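You operate a simulated robot arm through the tools that you are given. There is no shell and no other tool.

The job below is to be done with a simulated robot arm. You get a single attempt, and the scene is never put back.

TASK
Set the controls near the grey workbench. At the end: the red rocker is switched on; the blue rocker is switched on; the yellow rocker is switched on; the green rocker is switched on; whatever was shut is shut again. Leave all else as you found it, and nothing knocked over.

The check looks at the end state, three seconds after you hand in, the way a careful person would. Anything else that was tipped, shoved, dropped, spilled or broken makes it a failure.

THE ROBOT
A 7-joint arm with a two-finger parallel gripper, fixed in place. Base frame: the origin is at the foot of the arm, x ahead of it, y to its left, z up; the work surface is at about z = 0.006. Lengths are in m, angles in degrees, forces in N, time in s.
With the tool pointing down near the work surface it reaches from about 0.26 to 0.68 m from the base axis. Its first joint turns from -166.0 to 166.0 degrees. Payload 2.5 kg.
The tool frame sits at the grasp point between the pads (the TCP): z along the fingers, y along the line on which they close. The tips reach 0.03 m beyond it. Largest opening 0.094 m; finger width 0.028, thickness 0.01; the body of the gripper, 0.05 by 0.096 m, starts 0.055 m behind the TCP.
Orientation is told as [roll, pitch, yaw] about the base's x, y, z axes, in that order, counted from this pose: with the fingers straight down and closing along the base's y, the tool's x points along the base's -x, its y along +y and its z along -z.

THE INTERFACE
- The arm moves only by the tool jog_arm. Its argument "increments" is a list of rows, each a list of 7 numbers: the shift along the base's x, y, z in units of 20 mm (1.0 is 20 mm), then the turn, a rotation vector about the base's x, y, z in units of 6 degrees (1.0 is 6 degrees), then the closure in counts, from 0 (fully open) to 255 (shut). In form: [[dx, dy, dz, ax, ay, az, fingers], ...]. A call has 1 to 20 rows; each row shifts and turns the commanded pose from where the row before left it. A call with a number of a shift or a turn outside -1 to 1 is refused whole. A row lasts 0.2 s, in which the tool goes at most 0.05 m and 8.6 degrees; a call with a longer step from one row to the next is refused whole, and so is a gripper value outside its range. Where a pose cannot be reached the arm comes as near as it can. A force on the tool above 40 N (or 10 N above the force at the start of the call, whichever is more), or a blocked arm, ends the call early, and 0.2 s more pass. Each finger travels about 0.072 m/s and halts on what it meets, pressing with about 36 N; the grip force reading is that of the motor and also rises with nothing between the fingers. The clock runs only during rows and for 0.2 s after the last one: add rows that do not move to give the fingers time. The reply holds the time, the measured pose of the TCP, the force on the tool along the base axes, the opening and the grip force, in the units named above and with some noise, with the torque about the TCP (base axes, N m) and any sound that the robot's microphone picked up, and new pictures: "pictures" is both (left out), scene, wrist or none.
- Cameras (640 x 400 px; columns grow to the right, rows downward): "scene" is fixed at [0.219, -0.5002, 0.6242]; the picture's right is [-0.07, 1.00, 0.00], its down [0.80, 0.05, -0.60] and it looks along [-0.60, -0.04, -0.80] (base axes); focal length 214 px, centre (320, 200). "wrist" rides on the gripper at [0.076, 0.014, -0.102] in the tool frame; the picture's right is [-0.18, 0.98, 0.00], its down [-0.75, -0.14, -0.64] and it looks along [-0.63, -0.12, 0.77] (tool axes); focal length 243 px, centre (320, 200). There is no depth. A picture from a camera that has moved, and an enlarged one, comes with that camera's place and axes in the base frame and with its lens.
- inspect(camera, box): a new picture of the part [left, top, right, bottom] of that camera's present view, enlarged. No time passes.
- sign_off(): hands the job in; it is judged then, once.

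Nothing tells you positions but the pictures and the camera data. Unless the task says otherwise, let go and move clear before handing in.

The tools are called after ">>>" as name(argument=value, ...) on one line, values as JSON. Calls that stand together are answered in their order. jog_arm: Moves the arm, as the interface text tells. Its arguments: {"type":"object","properties":{"increments":{"type":"array","items":{"type":"array","items":{"type":"number"}}},"pictures":{"type":"string","enum":["both","scene","wrist","none"]}},"required":["increments"]} The other tools are called the same way: inspect (camera, box) takes an enlarged picture of a part of a camera's view; sign_off () hands the job in.

At the start:

```text
time: 0.0
position: [-0.0737, -0.5212, 0.3981]
tcp_rot: [-0.1, 0.1, 0.1]
force: [0.0, 0.0, -0.8]
wrist_torque: [0.01, -0.02, -0.02]
width: 0.0943
gripper_force: 0.0
```

scene: 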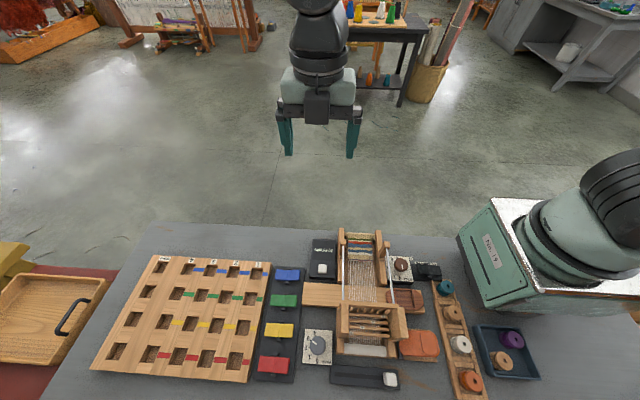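
wrist: 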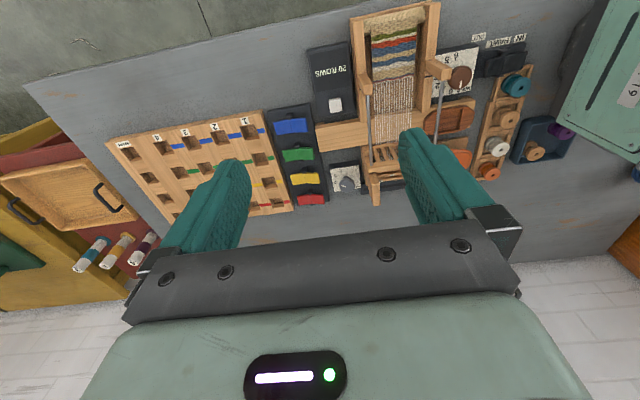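

The view shows a column of four coloured rockers (blue, green, yellow, red) between a wooden pegboard and a small loom. I'll enlarge the pictures before moving anything.

>>> inspect(camera="scene", box=[220, 240, 380, 400])

>>> inspect(camera="wrist", box=[240, 80, 400, 220])

>>> inspect(camera="scene", box=[360, 220, 560, 400])

>>> inspect(camera="scene", box=[0, 230, 280, 400])

```text
2.50 times, centred on (300, 320) of scene
camera zoom: at [0.219, -0.5002, 0.6242], right [-0.07, 1.0, 0.0], down [0.8, 0.05, -0.6], along [-0.6, -0.04, -0.8], focal length 536 px, centre (370, -100)
```

zoom: 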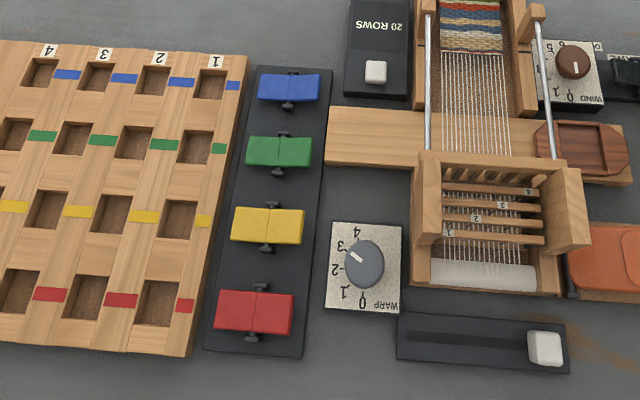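

```text
2.86 times, centred on (320, 150) of wrist
camera zoom: at [-0.15, -0.507, 0.5006], right [0.18, 0.98, 0.0], down [0.75, -0.14, 0.64], along [0.63, -0.12, -0.77], focal length 693 px, centre (320, 343)
```

zoom: 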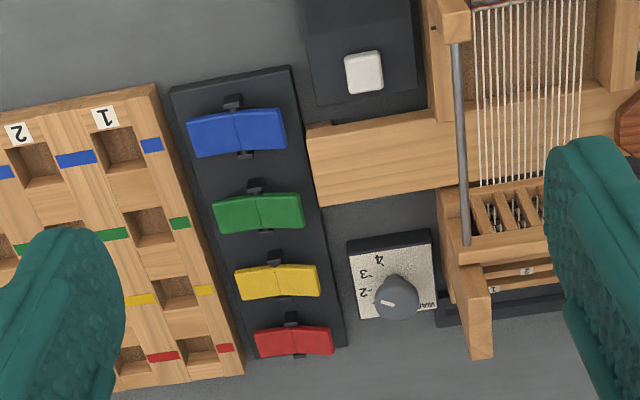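

```text
2.22 times, centred on (460, 310) of scene
camera zoom: at [0.219, -0.5002, 0.6242], right [-0.07, 1.0, 0.0], down [0.8, 0.05, -0.6], along [-0.6, -0.04, -0.8], focal length 477 px, centre (9, -44)
```

zoom: 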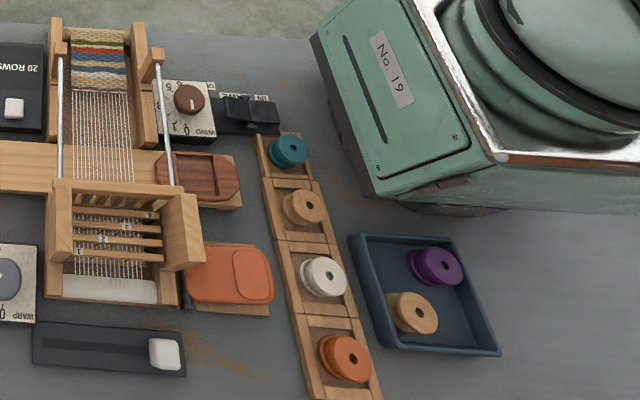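

```text
2.29 times, centred on (140, 315) of scene
camera zoom: at [0.219, -0.5002, 0.6242], right [-0.07, 1.0, 0.0], down [0.8, 0.05, -0.6], along [-0.6, -0.04, -0.8], focal length 490 px, centre (731, -63)
```

zoom: 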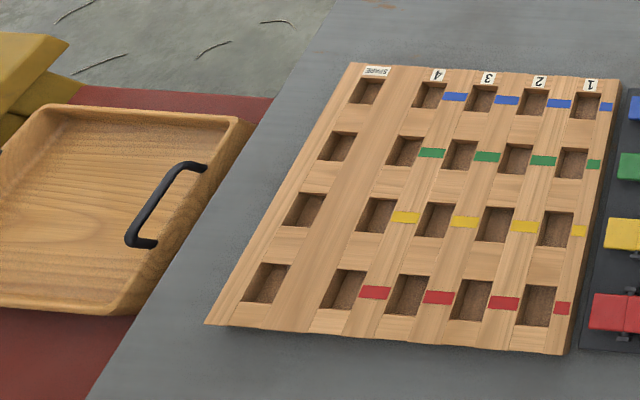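

The four rockers sit on a dark strip and pivot about pins running along x, so each one tilts toward −y or +y. I'll zoom in to see which end is down and look for on/off marks.

>>> inspect(camera="scene", box=[255, 260, 311, 295])

>>> inspect(camera="scene", box=[255, 285, 311, 320])

>>> inspect(camera="scene", box=[250, 315, 306, 350])

>>> inspect(camera="scene", box=[245, 350, 301, 385])

>>> inspect(camera="wrist", box=[265, 105, 329, 145])

>>> inspect(camera="wrist", box=[276, 140, 340, 180])

>>> inspect(camera="wrist", box=[280, 165, 344, 210])

```text
11.43 times, centred on (283, 278) of scene
camera zoom: at [0.219, -0.5002, 0.6242], right [-0.07, 1.0, 0.0], down [0.8, 0.05, -0.6], along [-0.6, -0.04, -0.8], focal length 2451 px, centre (743, -686)
```

zoom: 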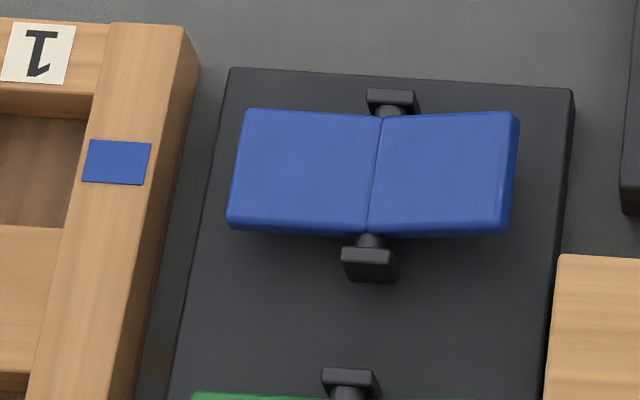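

```text
11.43 times, centred on (283, 302) of scene
camera zoom: at [0.219, -0.5002, 0.6242], right [-0.07, 1.0, 0.0], down [0.8, 0.05, -0.6], along [-0.6, -0.04, -0.8], focal length 2451 px, centre (743, -971)
```

zoom: 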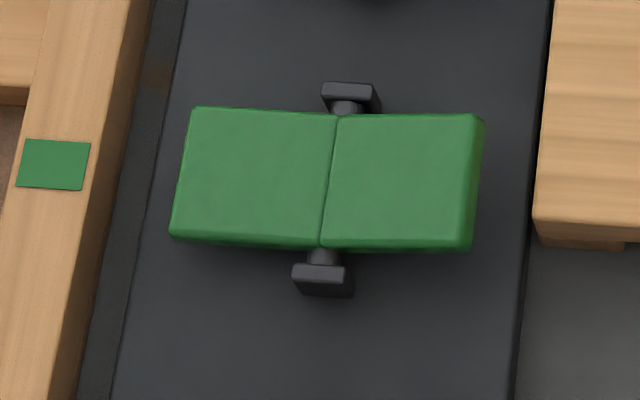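

```text
11.43 times, centred on (278, 332) of scene
camera zoom: at [0.219, -0.5002, 0.6242], right [-0.07, 1.0, 0.0], down [0.8, 0.05, -0.6], along [-0.6, -0.04, -0.8], focal length 2451 px, centre (800, -1314)
```

zoom: 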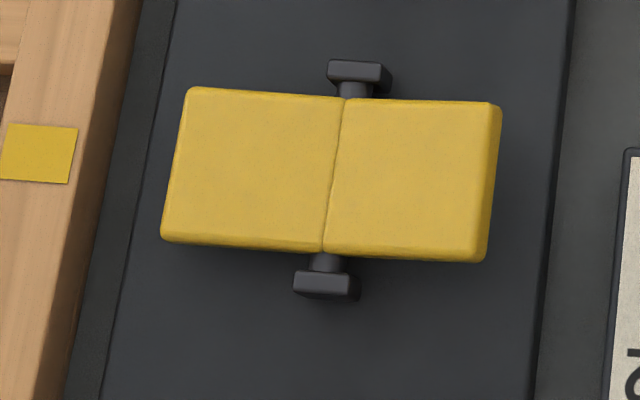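

```text
11.43 times, centred on (273, 368) of scene
camera zoom: at [0.219, -0.5002, 0.6242], right [-0.07, 1.0, 0.0], down [0.8, 0.05, -0.6], along [-0.6, -0.04, -0.8], focal length 2451 px, centre (857, -1714)
```

zoom: 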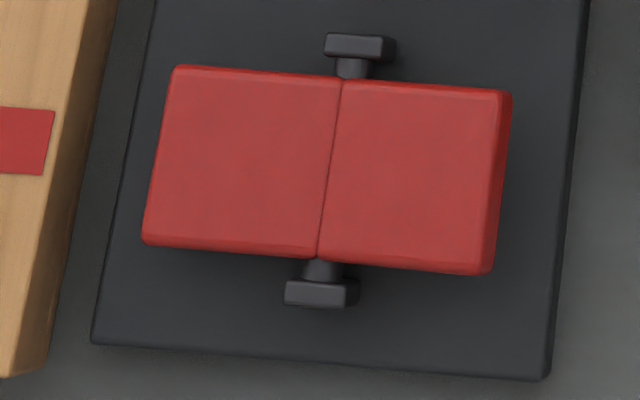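

```text
10.00 times, centred on (297, 125) of wrist
camera zoom: at [-0.15, -0.507, 0.5006], right [0.18, 0.98, 0.0], down [0.75, -0.14, 0.64], along [0.63, -0.12, -0.77], focal length 2426 px, centre (550, 950)
```

zoom: 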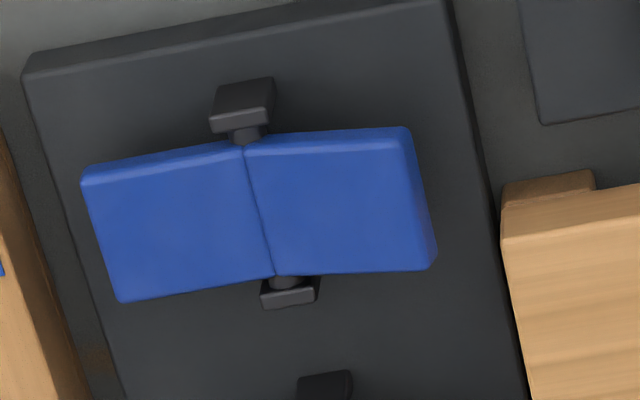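

```text
10.00 times, centred on (308, 160) of wrist
camera zoom: at [-0.15, -0.507, 0.5006], right [0.18, 0.98, 0.0], down [0.75, -0.14, 0.64], along [0.63, -0.12, -0.77], focal length 2426 px, centre (440, 600)
```

zoom: 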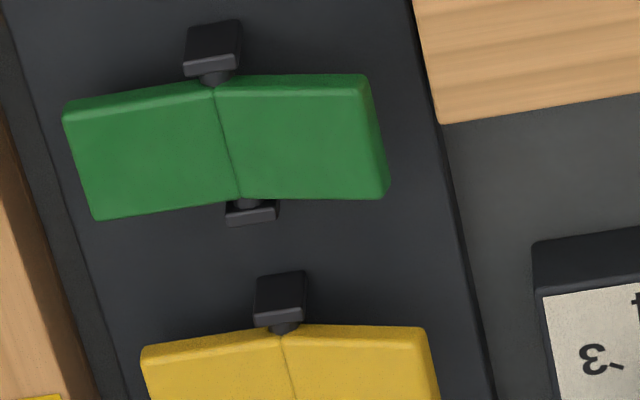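

```text
8.89 times, centred on (312, 188) of wrist
camera zoom: at [-0.15, -0.507, 0.5006], right [0.18, 0.98, 0.0], down [0.75, -0.14, 0.64], along [0.63, -0.12, -0.77], focal length 2157 px, centre (391, 311)
```

zoom: 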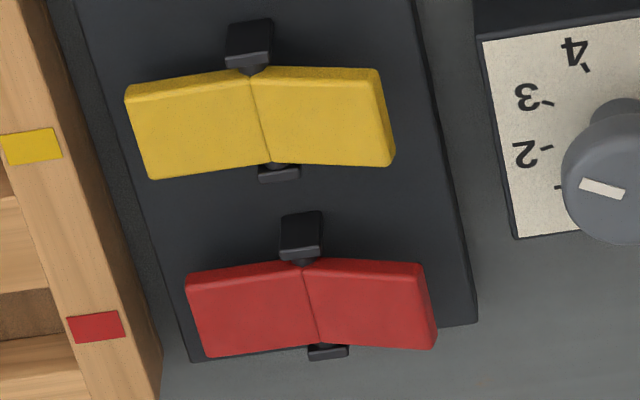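

All four rockers look alike: the −y half lies flat and the +y half stands up, so all are off and the +y ends need pressing. I put their centres at about x = 0.037 (blue), 0.102 (green), 0.168 (yellow) and 0.233 (red), with y ≈ −0.602. I'll close the fingers and hover over the raised half of blue.

>>> jog_arm(increments=[[0.9225, -0.507, -1, 0, 0, 0, 255], [0.9225, -0.507, -1, 0, 0, 0, 255], [0.9225, -0.507, -1, 0, 0, 0, 255], [0.9225, -0.507, -1, 0, 0, 0, 255], [0.9225, -0.507, -1, 0, 0, 0, 255], [0.9225, -0.507, -1, 0, 0, 0, 255], [0, 0, -1, 0, 0, 0, 255], [0, 0, -1, 0, 0, 0, 255], [0, 0, -1, 0, 0, 0, 255], [0, 0, -1, 0, 0, 0, 255], [0, 0, -1, 0, 0, 0, 255], [0, 0, -1, 0, 0, 0, 255], [0, 0, 0, 0, 0, 0, 255], [0, 0, 0, 0, 0, 0, 255]])

```text
time: 3.0
position: [0.0359, -0.5819, 0.1576]
tcp_rot: [0.0, 0.0, -0.1]
force: [0.0, -0.1, -0.1]
wrist_torque: [0.01, 0.04, 0.02]
width: 0.0001
gripper_force: 33.0
camera wrist: at [-0.0396, -0.5678, 0.2605], right [0.18, 0.98, 0.0], down [0.75, -0.14, 0.64], along [0.63, -0.12, -0.77], focal length 243 px, centre (320, 200)
```

scene: 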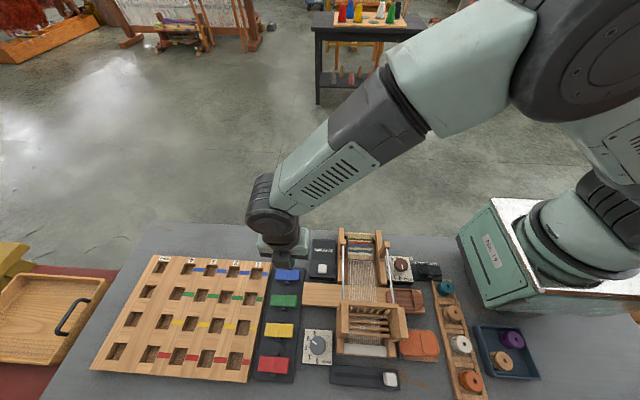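
wrist: 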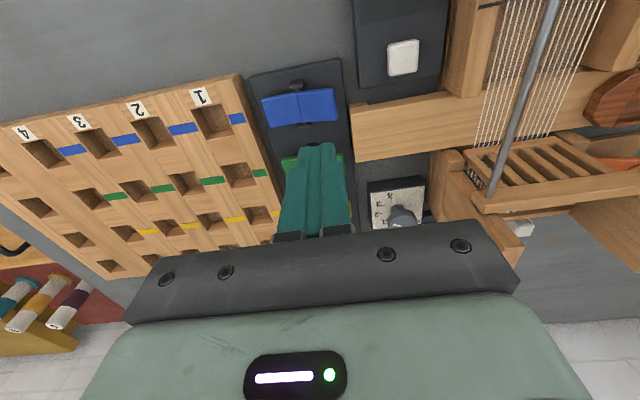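

The fingers are closed and centred over the raised half of blue, which the wrist view puts at about (0.035, −0.60). I'll descend in small steps and watch the force and sound.

>>> jog_arm(increments=[[0, 0, -1, 0, 0, 0, 255], [0, 0, -1, 0, 0, 0, 255], [0, 0, -1, 0, 0, 0, 255], [0, 0, -0.1, 0, 0, 0, 255], [0, 0, -0.1, 0, 0, 0, 255], [0, 0, -0.1, 0, 0, 0, 255], [0, 0, -0.1, 0, 0, 0, 255], [0, 0, -0.1, 0, 0, 0, 255], [0, 0, -0.1, 0, 0, 0, 255], [0, 0, -0.1, 0, 0, 0, 255], [0, 0, -0.1, 0, 0, 0, 255], [0, 0, -0.1, 0, 0, 0, 255], [0, 0, 0, 0, 0, 0, 255]])

>>> inspect(camera="wrist", box=[240, 60, 400, 220])

```text
time: 5.8
position: [0.0355, -0.5819, 0.0794]
tcp_rot: [0.0, 0.0, -0.1]
force: [0.0, 0.8, -0.3]
wrist_torque: [0.03, 0.0, 0.0]
width: 0.0
gripper_force: 32.9
camera wrist: at [-0.0402, -0.5669, 0.1822], right [0.18, 0.98, 0.0], down [0.75, -0.14, 0.64], along [0.63, -0.12, -0.77], focal length 243 px, centre (320, 200)
```

scene: 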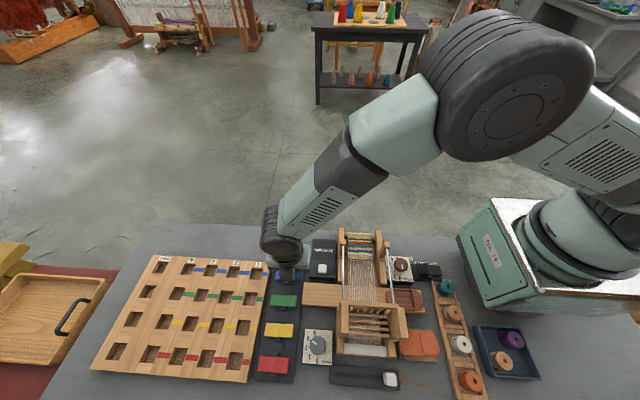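
wrist: 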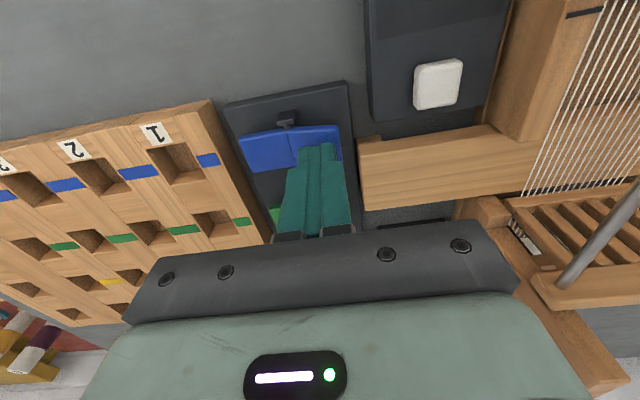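

```text
2.50 times, centred on (320, 140) of wrist
camera zoom: at [-0.0402, -0.5669, 0.1822], right [0.18, 0.98, 0.0], down [0.75, -0.14, 0.64], along [0.63, -0.12, -0.77], focal length 606 px, centre (320, 350)
```

zoom: 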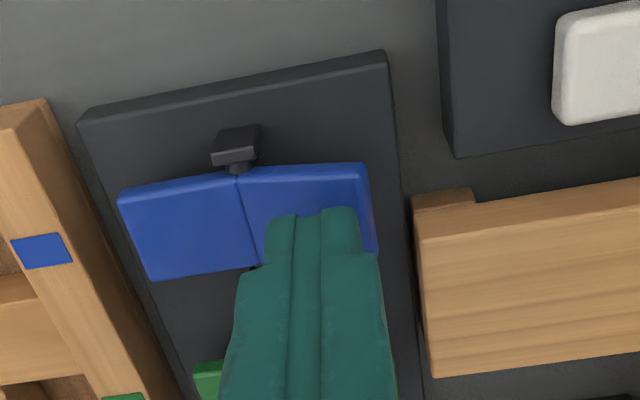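

The tips are about 5 cm up, centred over the raised half and clear of the plank. I'll keep descending in small steps.

>>> jog_arm(increments=[[0, 0, -0.1, 0, 0, 0, 255], [0, 0, -0.1, 0, 0, 0, 255], [0, 0, -0.1, 0, 0, 0, 255], [0, 0, -0.1, 0, 0, 0, 255], [0, 0, -0.1, 0, 0, 0, 255], [0, 0, -0.1, 0, 0, 0, 255], [0, 0, 0, 0, 0, 0, 255]], pictures="wrist")

>>> inspect(camera="wrist", box=[240, 60, 400, 220])

```text
time: 7.4
position: [0.0364, -0.5825, 0.0675]
tcp_rot: [-0.1, 0.1, 0.0]
force: [0.0, -0.4, 0.1]
wrist_torque: [-0.01, 0.0, 0.0]
width: 0.0002
gripper_force: 33.1
camera wrist: at [-0.0399, -0.568, 0.1708], right [0.18, 0.98, 0.0], down [0.75, -0.14, 0.64], along [0.63, -0.12, -0.77], focal length 243 px, centre (320, 200)
```

wrist: 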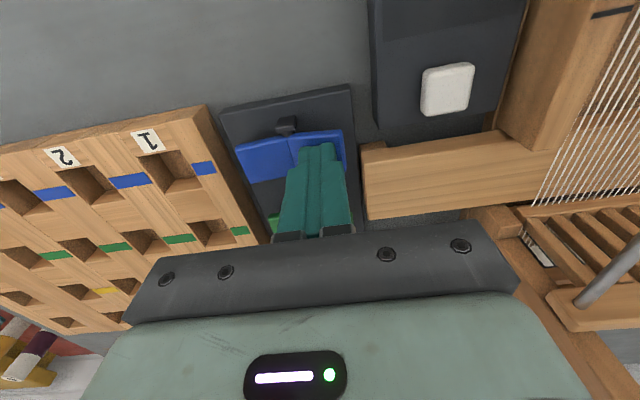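

```text
2.50 times, centred on (320, 140) of wrist
camera zoom: at [-0.0399, -0.568, 0.1708], right [0.18, 0.98, 0.0], down [0.75, -0.14, 0.64], along [0.63, -0.12, -0.77], focal length 606 px, centre (320, 350)
```

zoom: 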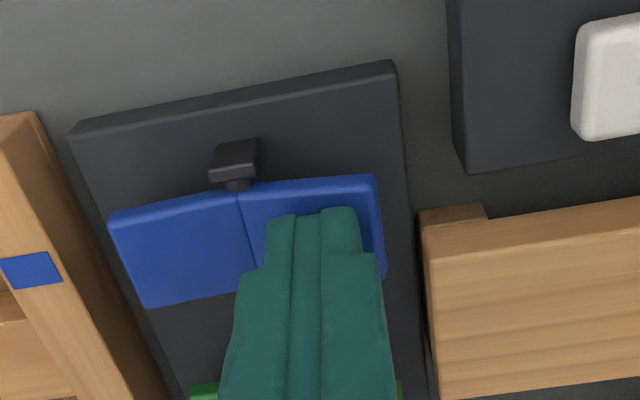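

The tips are at about 0.037 m with no contact yet. I'll continue downward.

>>> jog_arm(increments=[[0, 0, -0.1, 0, 0, 0, 255], [0, 0, -0.1, 0, 0, 0, 255], [0, 0, -0.1, 0, 0, 0, 255], [0, 0, 0, 0, 0, 0, 255]], pictures="wrist")

>>> inspect(camera="wrist", box=[240, 60, 400, 220])

```text
time: 8.4
position: [0.036, -0.5823, 0.0621]
tcp_rot: [0.0, -0.1, 0.0]
force: [0.2, -0.3, -0.6]
wrist_torque: [0.0, -0.04, 0.01]
width: 0.0
gripper_force: 32.9
camera wrist: at [-0.0392, -0.5675, 0.1647], right [0.18, 0.98, 0.0], down [0.75, -0.14, 0.64], along [0.63, -0.12, -0.77], focal length 243 px, centre (320, 200)
```

wrist: 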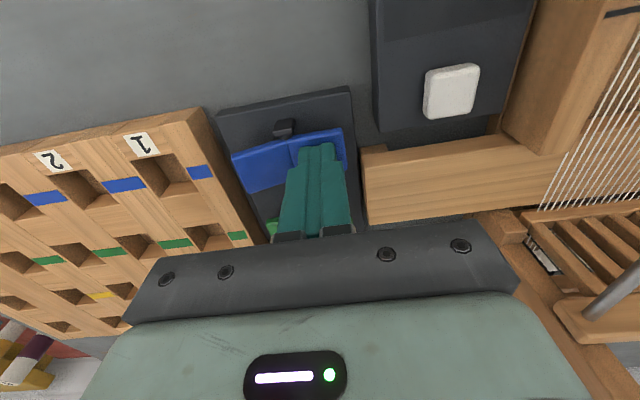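

```text
2.50 times, centred on (320, 140) of wrist
camera zoom: at [-0.0392, -0.5675, 0.1647], right [0.18, 0.98, 0.0], down [0.75, -0.14, 0.64], along [0.63, -0.12, -0.77], focal length 606 px, centre (320, 350)
```

zoom: 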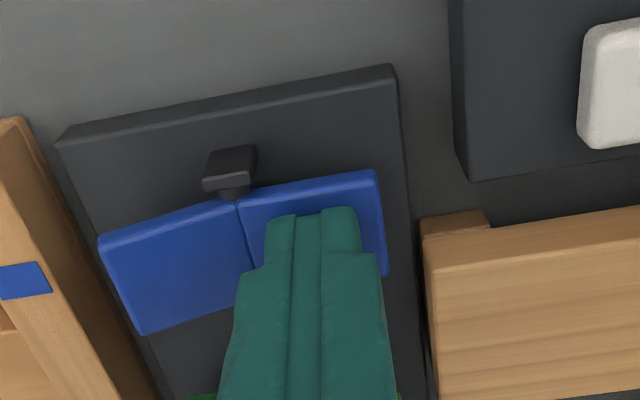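

The blue rocker has started to turn, with its −y half rising. I'll press further.

>>> jog_arm(increments=[[0, 0, -0.1, 0, 0, 0, 255], [0, 0, -0.1, 0, 0, 0, 255], [0, 0, 0, 0, 0, 0, 255]], pictures="wrist")

>>> inspect(camera="wrist", box=[240, 60, 400, 220])

```text
time: 8.9
position: [0.0369, -0.5821, 0.0617]
tcp_rot: [0.1, 0.0, 0.1]
force: [-0.6, 4.4, 8.9]
wrist_torque: [0.06, 0.0, 0.0]
width: 0.0
gripper_force: 32.7
stopped in row 2: the force on the tool passed its limit at 46 N (the readings are from after the stop); the commanded pose is now the measured one
camera wrist: at [-0.0392, -0.568, 0.1647], right [0.18, 0.98, 0.0], down [0.75, -0.14, 0.64], along [0.63, -0.12, -0.77], focal length 243 px, centre (320, 200)
```

wrist: 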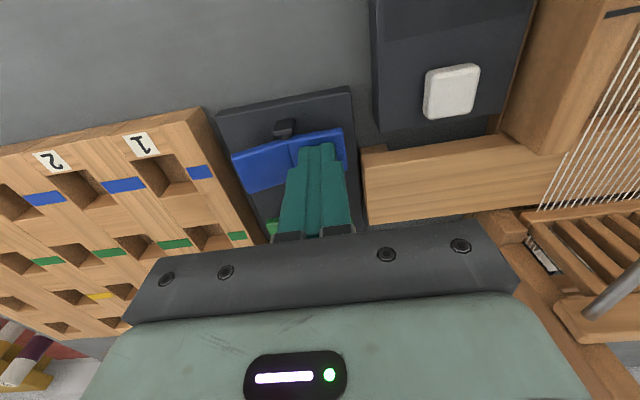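

```text
2.50 times, centred on (320, 140) of wrist
camera zoom: at [-0.0392, -0.568, 0.1647], right [0.18, 0.98, 0.0], down [0.75, -0.14, 0.64], along [0.63, -0.12, -0.77], focal length 606 px, centre (320, 350)
```

zoom: 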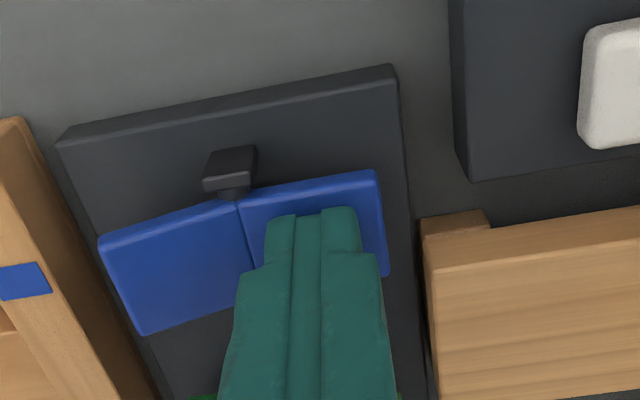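

Blue has flipped and reached its stop. I'll lift off to confirm it stays, then shift over green.

>>> jog_arm(increments=[[0, 0, 0.5, 0, 0, 0, 255], [0, 0, 1, 0, 0, 0, 255], [0, 0, 1, 0, 0, 0, 255], [0.8, 0, 0, 0, 0, 0, 255], [0.8, 0, 0, 0, 0, 0, 255], [0.8, 0, 0, 0, 0, 0, 255], [0.86, 0, 0, 0, 0, 0, 255], [0, 0, 0, 0, 0, 0, 255]])

>>> inspect(camera="wrist", box=[220, 0, 420, 220])

>>> inspect(camera="scene", box=[240, 240, 340, 340])

```text
time: 10.7
position: [0.1018, -0.5813, 0.1097]
tcp_rot: [0.1, 0.0, 0.1]
force: [1.7, 0.5, 0.4]
wrist_torque: [-0.03, 0.0, -0.01]
width: 0.0
gripper_force: 32.8
camera wrist: at [0.0269, -0.5676, 0.2131], right [0.18, 0.98, 0.0], down [0.75, -0.14, 0.64], along [0.63, -0.12, -0.77], focal length 243 px, centre (320, 200)
```

scene: 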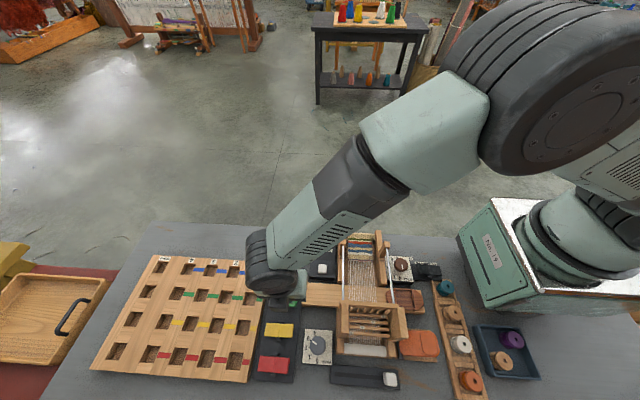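
wrist: 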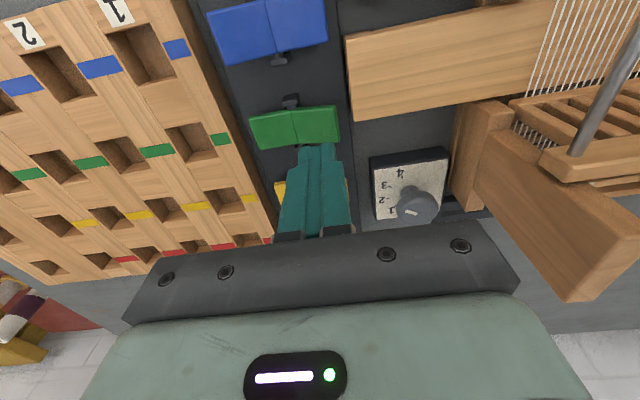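

```text
1.82 times, centred on (320, 110) of wrist
camera zoom: at [0.0269, -0.5676, 0.2131], right [0.18, 0.98, 0.0], down [0.75, -0.14, 0.64], along [0.63, -0.12, -0.77], focal length 441 px, centre (320, 364)
```

zoom: 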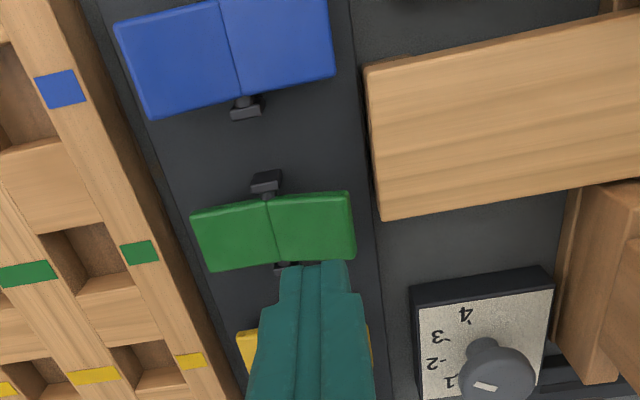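

```text
4.00 times, centred on (290, 290) of scene
camera zoom: at [0.219, -0.5002, 0.6242], right [-0.07, 1.0, 0.0], down [0.8, 0.05, -0.6], along [-0.6, -0.04, -0.8], focal length 858 px, centre (440, -160)
```

zoom: 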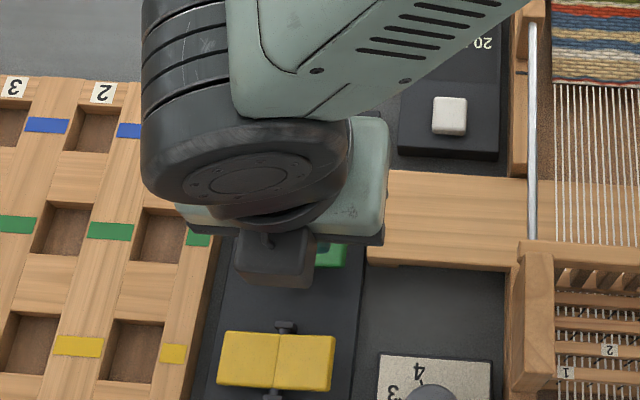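

Blue stays flipped. Now I'll press green the same way, slowing down near contact.

>>> jog_arm(increments=[[0, 0, -0.7, 0, 0, 0, 255], [0, 0, -0.7, 0, 0, 0, 255], [0, 0, -0.6, 0, 0, 0, 255], [0, 0, -0.1, 0, 0, 0, 255], [0, 0, -0.1, 0, 0, 0, 255], [0, 0, -0.1, 0, 0, 0, 255], [0, 0, -0.1, 0, 0, 0, 255], [0, 0, 0, 0, 0, 0, 255]], pictures="wrist")

>>> inspect(camera="wrist", box=[240, 60, 400, 220])

```text
time: 12.5
position: [0.102, -0.5821, 0.0639]
tcp_rot: [0.1, 0.0, 0.0]
force: [0.9, 0.8, 0.2]
wrist_torque: [0.0, 0.02, 0.0]
width: 0.0
gripper_force: 32.8
camera wrist: at [0.0258, -0.5679, 0.1665], right [0.18, 0.98, 0.0], down [0.75, -0.14, 0.64], along [0.63, -0.12, -0.77], focal length 243 px, centre (320, 200)
```

wrist: 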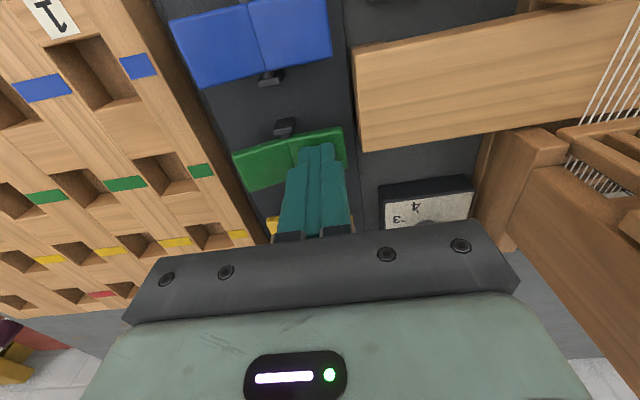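

```text
2.50 times, centred on (320, 140) of wrist
camera zoom: at [0.0258, -0.5679, 0.1665], right [0.18, 0.98, 0.0], down [0.75, -0.14, 0.64], along [0.63, -0.12, -0.77], focal length 606 px, centre (320, 350)
```

zoom: 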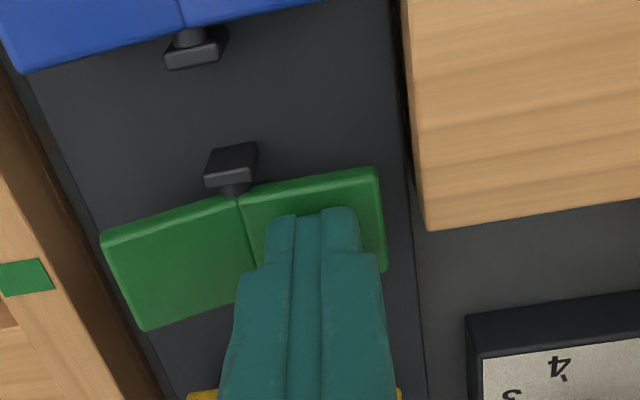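

Green looks flipped. I'll nudge it a hair further to be sure it reaches its stop, then lift and move over yellow.

>>> jog_arm(increments=[[0, 0, -0.1, 0, 0, 0, 255], [0, 0, 0, 0, 0, 0, 255]], pictures="none")

>>> jog_arm(increments=[[0, 0, 0.5, 0, 0, 0, 255], [0, 0, 1, 0, 0, 0, 255], [0, 0, 0.9, 0, 0, 0, 255], [0.8, 0, 0, 0, 0, 0, 255], [0.8, 0, 0, 0, 0, 0, 255], [0.8, 0, 0, 0, 0, 0, 255], [0.9, 0, 0, 0, 0, 0, 255], [0, 0, 0, 0, 0, 0, 255]], pictures="wrist")

>>> inspect(camera="wrist", box=[220, 0, 420, 220])

```text
time: 13.1
position: [0.1009, -0.5822, 0.0632]
tcp_rot: [0.2, 0.0, 0.0]
force: [-1.6, 4.6, 9.3]
wrist_torque: [0.12, 0.0, 0.0]
width: 0.0
gripper_force: 33.3
```

```text
time: 14.9
position: [0.1696, -0.5818, 0.1099]
tcp_rot: [0.1, 0.0, 0.0]
force: [0.4, 0.1, 0.5]
wrist_torque: [0.04, -0.01, -0.01]
width: 0.0
gripper_force: 33.4
camera wrist: at [0.0928, -0.5684, 0.2125], right [0.18, 0.98, 0.0], down [0.75, -0.14, 0.64], along [0.63, -0.12, -0.77], focal length 243 px, centre (320, 200)
```

wrist: 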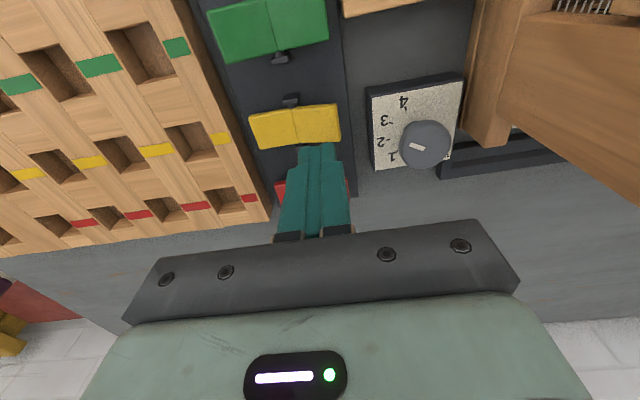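

```text
1.82 times, centred on (320, 110) of wrist
camera zoom: at [0.0928, -0.5684, 0.2125], right [0.18, 0.98, 0.0], down [0.75, -0.14, 0.64], along [0.63, -0.12, -0.77], focal length 441 px, centre (320, 364)
```

zoom: 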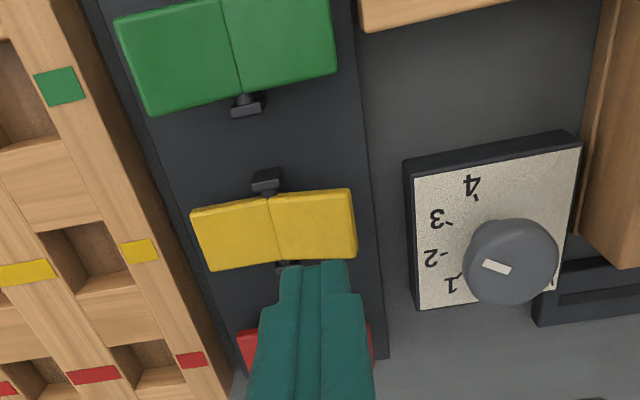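

Green has latched. The yellow raised half is under the fingertips with the same alignment, so I'll press it.

>>> jog_arm(increments=[[0, 0, -0.7, 0, 0, 0, 255], [0, 0, -0.7, 0, 0, 0, 255], [0, 0, -0.6, 0, 0, 0, 255], [0, 0, -0.1, 0, 0, 0, 255], [0, 0, -0.1, 0, 0, 0, 255], [0, 0, -0.1, 0, 0, 0, 255], [0, 0, -0.1, 0, 0, 0, 255], [0, 0, 0, 0, 0, 0, 255]], pictures="none")

>>> inspect(camera="wrist", box=[240, 60, 400, 220])

```text
time: 16.7
position: [0.1676, -0.5813, 0.0604]
tcp_rot: [0.2, 0.0, 0.1]
force: [-3.9, 7.0, 12.8]
wrist_torque: [0.15, 0.02, -0.01]
width: 0.0
gripper_force: 33.2
```

```text
2.50 times, centred on (320, 140) of wrist
camera zoom: at [0.0923, -0.5677, 0.1647], right [0.18, 0.98, 0.0], down [0.75, -0.14, 0.64], along [0.63, -0.12, -0.77], focal length 606 px, centre (320, 350)
```

zoom: 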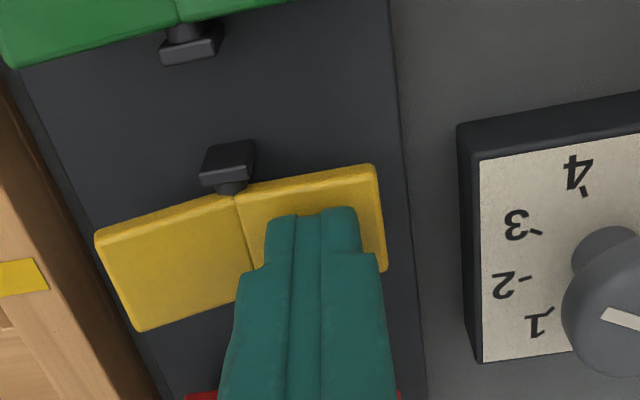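

Yellow has flipped and is at its stop. I'll lift and move over red.

>>> jog_arm(increments=[[0, 0, 0.5, 0, 0, 0, 255], [0, 0, 1, 0, 0, 0, 255], [0, 0, 1, 0, 0, 0, 255], [0.8, 0, 0, 0, 0, 0, 255], [0.8, 0, 0, 0, 0, 0, 255], [0.8, 0, 0, 0, 0, 0, 255], [0.8, 0, 0, 0, 0, 0, 255], [0, 0, 0, 0, 0, 0, 255]], pictures="both")

>>> inspect(camera="wrist", box=[220, 0, 420, 220])

```text
time: 18.5
position: [0.2319, -0.5818, 0.1109]
tcp_rot: [0.3, 0.0, 0.1]
force: [0.8, -0.3, -0.5]
wrist_torque: [-0.01, 0.04, -0.02]
width: 0.0
gripper_force: 32.2
camera wrist: at [0.157, -0.5679, 0.2134], right [0.18, 0.98, 0.0], down [0.75, -0.14, 0.64], along [0.63, -0.12, -0.77], focal length 243 px, centre (320, 200)
```

scene: 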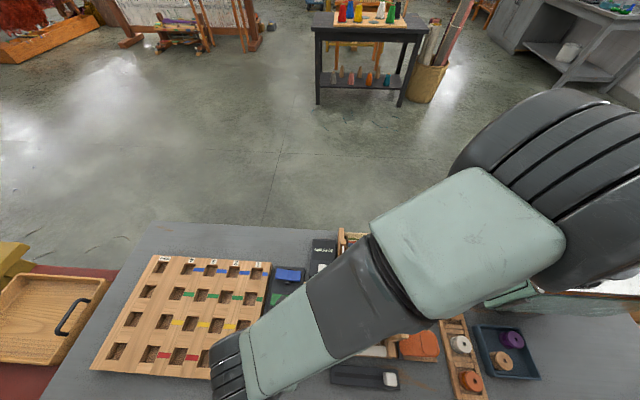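
wrist: 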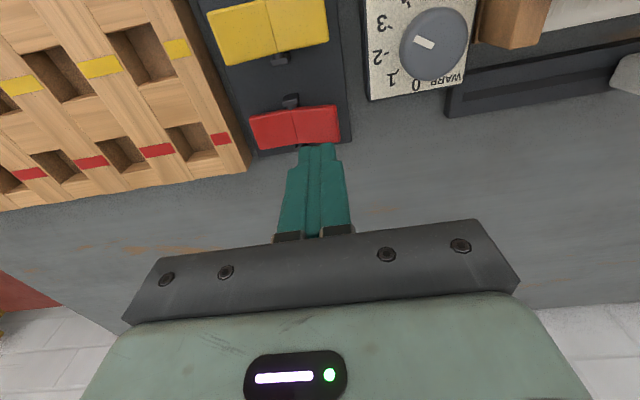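

```text
1.82 times, centred on (320, 110) of wrist
camera zoom: at [0.157, -0.5679, 0.2134], right [0.18, 0.98, 0.0], down [0.75, -0.14, 0.64], along [0.63, -0.12, -0.77], focal length 441 px, centre (320, 364)
```

zoom: 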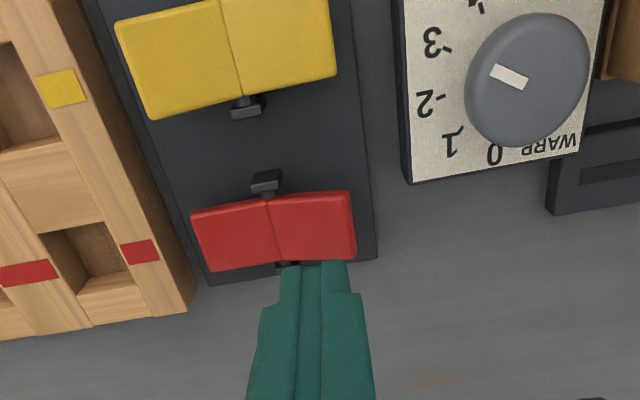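

Yellow has latched. The raised half of red is under the fingertips, so I'll press it.

>>> jog_arm(increments=[[0, 0, -0.7, 0, 0, 0, 255], [0, 0, -0.7, 0, 0, 0, 255], [0, 0, -0.6, 0, 0, 0, 255], [0, 0, -0.1, 0, 0, 0, 255], [0, 0, -0.1, 0, 0, 0, 255], [0, 0, -0.1, 0, 0, 0, 255], [0, 0, -0.1, 0, 0, 0, 255], [0, 0, 0, 0, 0, 0, 255]], pictures="none")

>>> inspect(camera="wrist", box=[240, 60, 400, 220])

```text
time: 20.3
position: [0.2314, -0.5815, 0.0633]
tcp_rot: [0.2, -0.1, 0.1]
force: [0.5, -0.5, 0.4]
wrist_torque: [-0.01, 0.0, -0.03]
width: 0.0
gripper_force: 33.0
```

```text
2.50 times, centred on (320, 140) of wrist
camera zoom: at [0.1559, -0.5681, 0.1656], right [0.18, 0.98, 0.0], down [0.75, -0.14, 0.64], along [0.63, -0.12, -0.77], focal length 606 px, centre (320, 350)
```

zoom: 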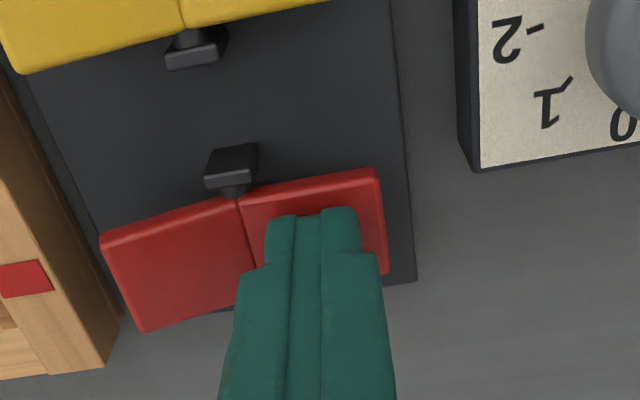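

Red appears flipped. I'll nudge it to its stop, then lift straight up and retreat toward the starting pose.

>>> jog_arm(increments=[[0, 0, -0.1, 0, 0, 0, 255], [0, 0, 0, 0, 0, 0, 255]], pictures="none")

>>> jog_arm(increments=[[0, 0, 0.5, 0, 0, 0, 255], [0, 0, 1, 0, 0, 0, 255], [0, 0, 1, 0, 0, 0, 255], [0, 0, 1, 0, 0, 0, 255], [0, 0, 1, 0, 0, 0, 255], [0, 0, 1, 0, 0, 0, 255], [0, 0, 1, 0, 0, 0, 255], [-1, 0, 1, 0, 0, 0, 255], [-1, 0, 1, 0, 0, 0, 255], [-1, 0, 1, 0, 0, 0, 255], [-1, 0, 1, 0, 0, 0, 255], [-1, 0.3, 1, 0, 0, 0, 255], [-1, 0.3, 1, 0, 0, 0, 255], [-1, 0.3, 1, 0, 0, 0, 255], [-1, 0.3, 1, 0, 0, 0, 255], [-1, 0.3, 1, 0, 0, 0, 255], [-1, 0.3, 1, 0, 0, 0, 255], [-1, 0.3, 0, 0, 0, 0, 255], [-1, 0.3, 0, 0, 0, 0, 255], [-1, 0.3, 0, 0, 0, 0, 255]], pictures="none")

>>> jog_arm(increments=[[-1, 0.3, 0, 0, 0, 0, 0], [-1, 0, 0, 0, 0, 0, 0], [0, 0, 0, 0, 0, 0, 0], [0, 0, 0, 0, 0, 0, 0], [0, 0, 0, 0, 0, 0, 0]])

>>> inspect(camera="scene", box=[220, 240, 380, 400])

>>> inspect(camera="wrist", box=[240, 80, 400, 220])

```text
time: 20.9
position: [0.2312, -0.5814, 0.0615]
tcp_rot: [0.2, 0.0, 0.1]
force: [-2.4, 6.2, 11.4]
wrist_torque: [0.1, 0.05, 0.02]
width: 0.0001
gripper_force: 33.7
```

```text
time: 25.1
position: [-0.0289, -0.5273, 0.3911]
tcp_rot: [0.2, 0.1, 0.1]
force: [-0.5, 0.1, -0.3]
wrist_torque: [0.03, -0.01, 0.0]
width: 0.0001
gripper_force: 33.1
```

```text
time: 26.3
position: [-0.0693, -0.5227, 0.3931]
tcp_rot: [0.1, 0.0, 0.0]
force: [0.1, -0.2, 0.6]
wrist_torque: [-0.03, 0.01, 0.0]
width: 0.094
gripper_force: 0.0
camera wrist: at [-0.1448, -0.5092, 0.4943], right [0.18, 0.98, 0.0], down [0.75, -0.14, 0.64], along [0.63, -0.12, -0.77], focal length 243 px, centre (320, 200)
```

scene: 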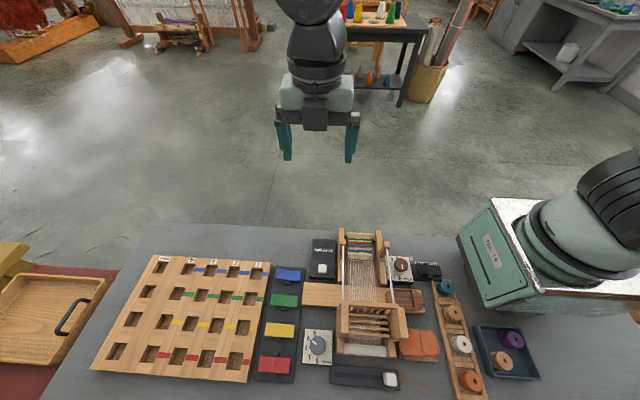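
wrist: 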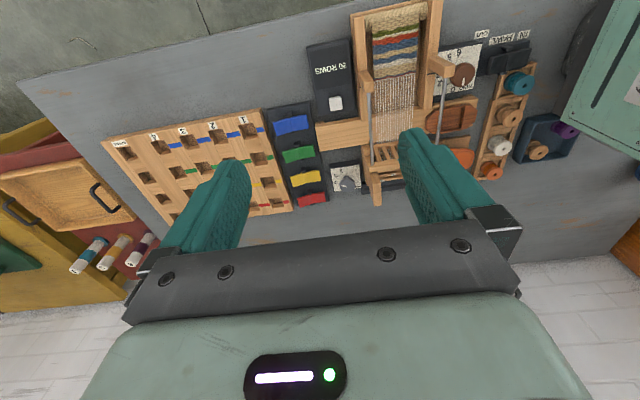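

```text
2.50 times, centred on (300, 320) of scene
camera zoom: at [0.219, -0.5002, 0.6242], right [-0.07, 1.0, 0.0], down [0.8, 0.05, -0.6], along [-0.6, -0.04, -0.8], focal length 536 px, centre (370, -100)
```

zoom: 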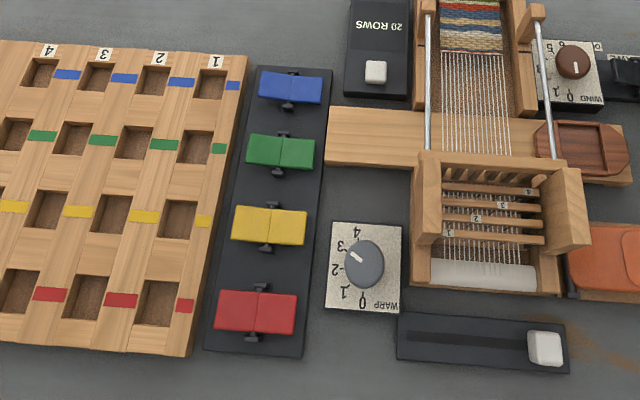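

```text
2.86 times, centred on (320, 150) of wrist
camera zoom: at [-0.1448, -0.5092, 0.4943], right [0.18, 0.98, 0.0], down [0.75, -0.14, 0.64], along [0.63, -0.12, -0.77], focal length 693 px, centre (320, 343)
```

zoom: 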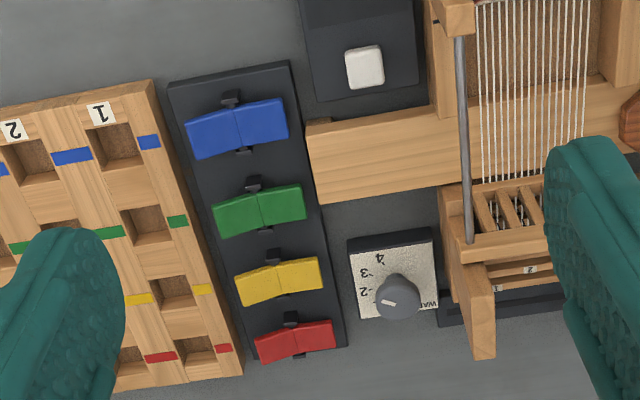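

All four rockers now sit with their +y halves down. The knobs, slider, loom, bobbins and trays look as they did at the start, nothing was opened, and the arm is clear. The rockers carry no on/off marks: I'm taking "on" as the opposite of the position all four shared at the start. I'm handing in.

>>> sign_off()

```text
The job is handed in.
```

I pressed all four rockers (blue, green, yellow and red), and the pictures show each one flipped and staying there after I lifted off. I then handed the job in.

- **Which way is on:** the rockers have no on/off marks. All four started in the same position, so I took that as off and flipped each one the other way. The pictures can't confirm that this is "on".
- **Force stop on blue:** the first press ended early when the force reached 46 N, after the rocker hit its stop. The pictures show no damage, and the other three presses ended without a force stop.
- **Everything else:** I opened nothing, so there was nothing to shut again. The knobs, slider, loom, bobbins and trays look the same as at the start. I left the arm clear of the bench with the gripper open.
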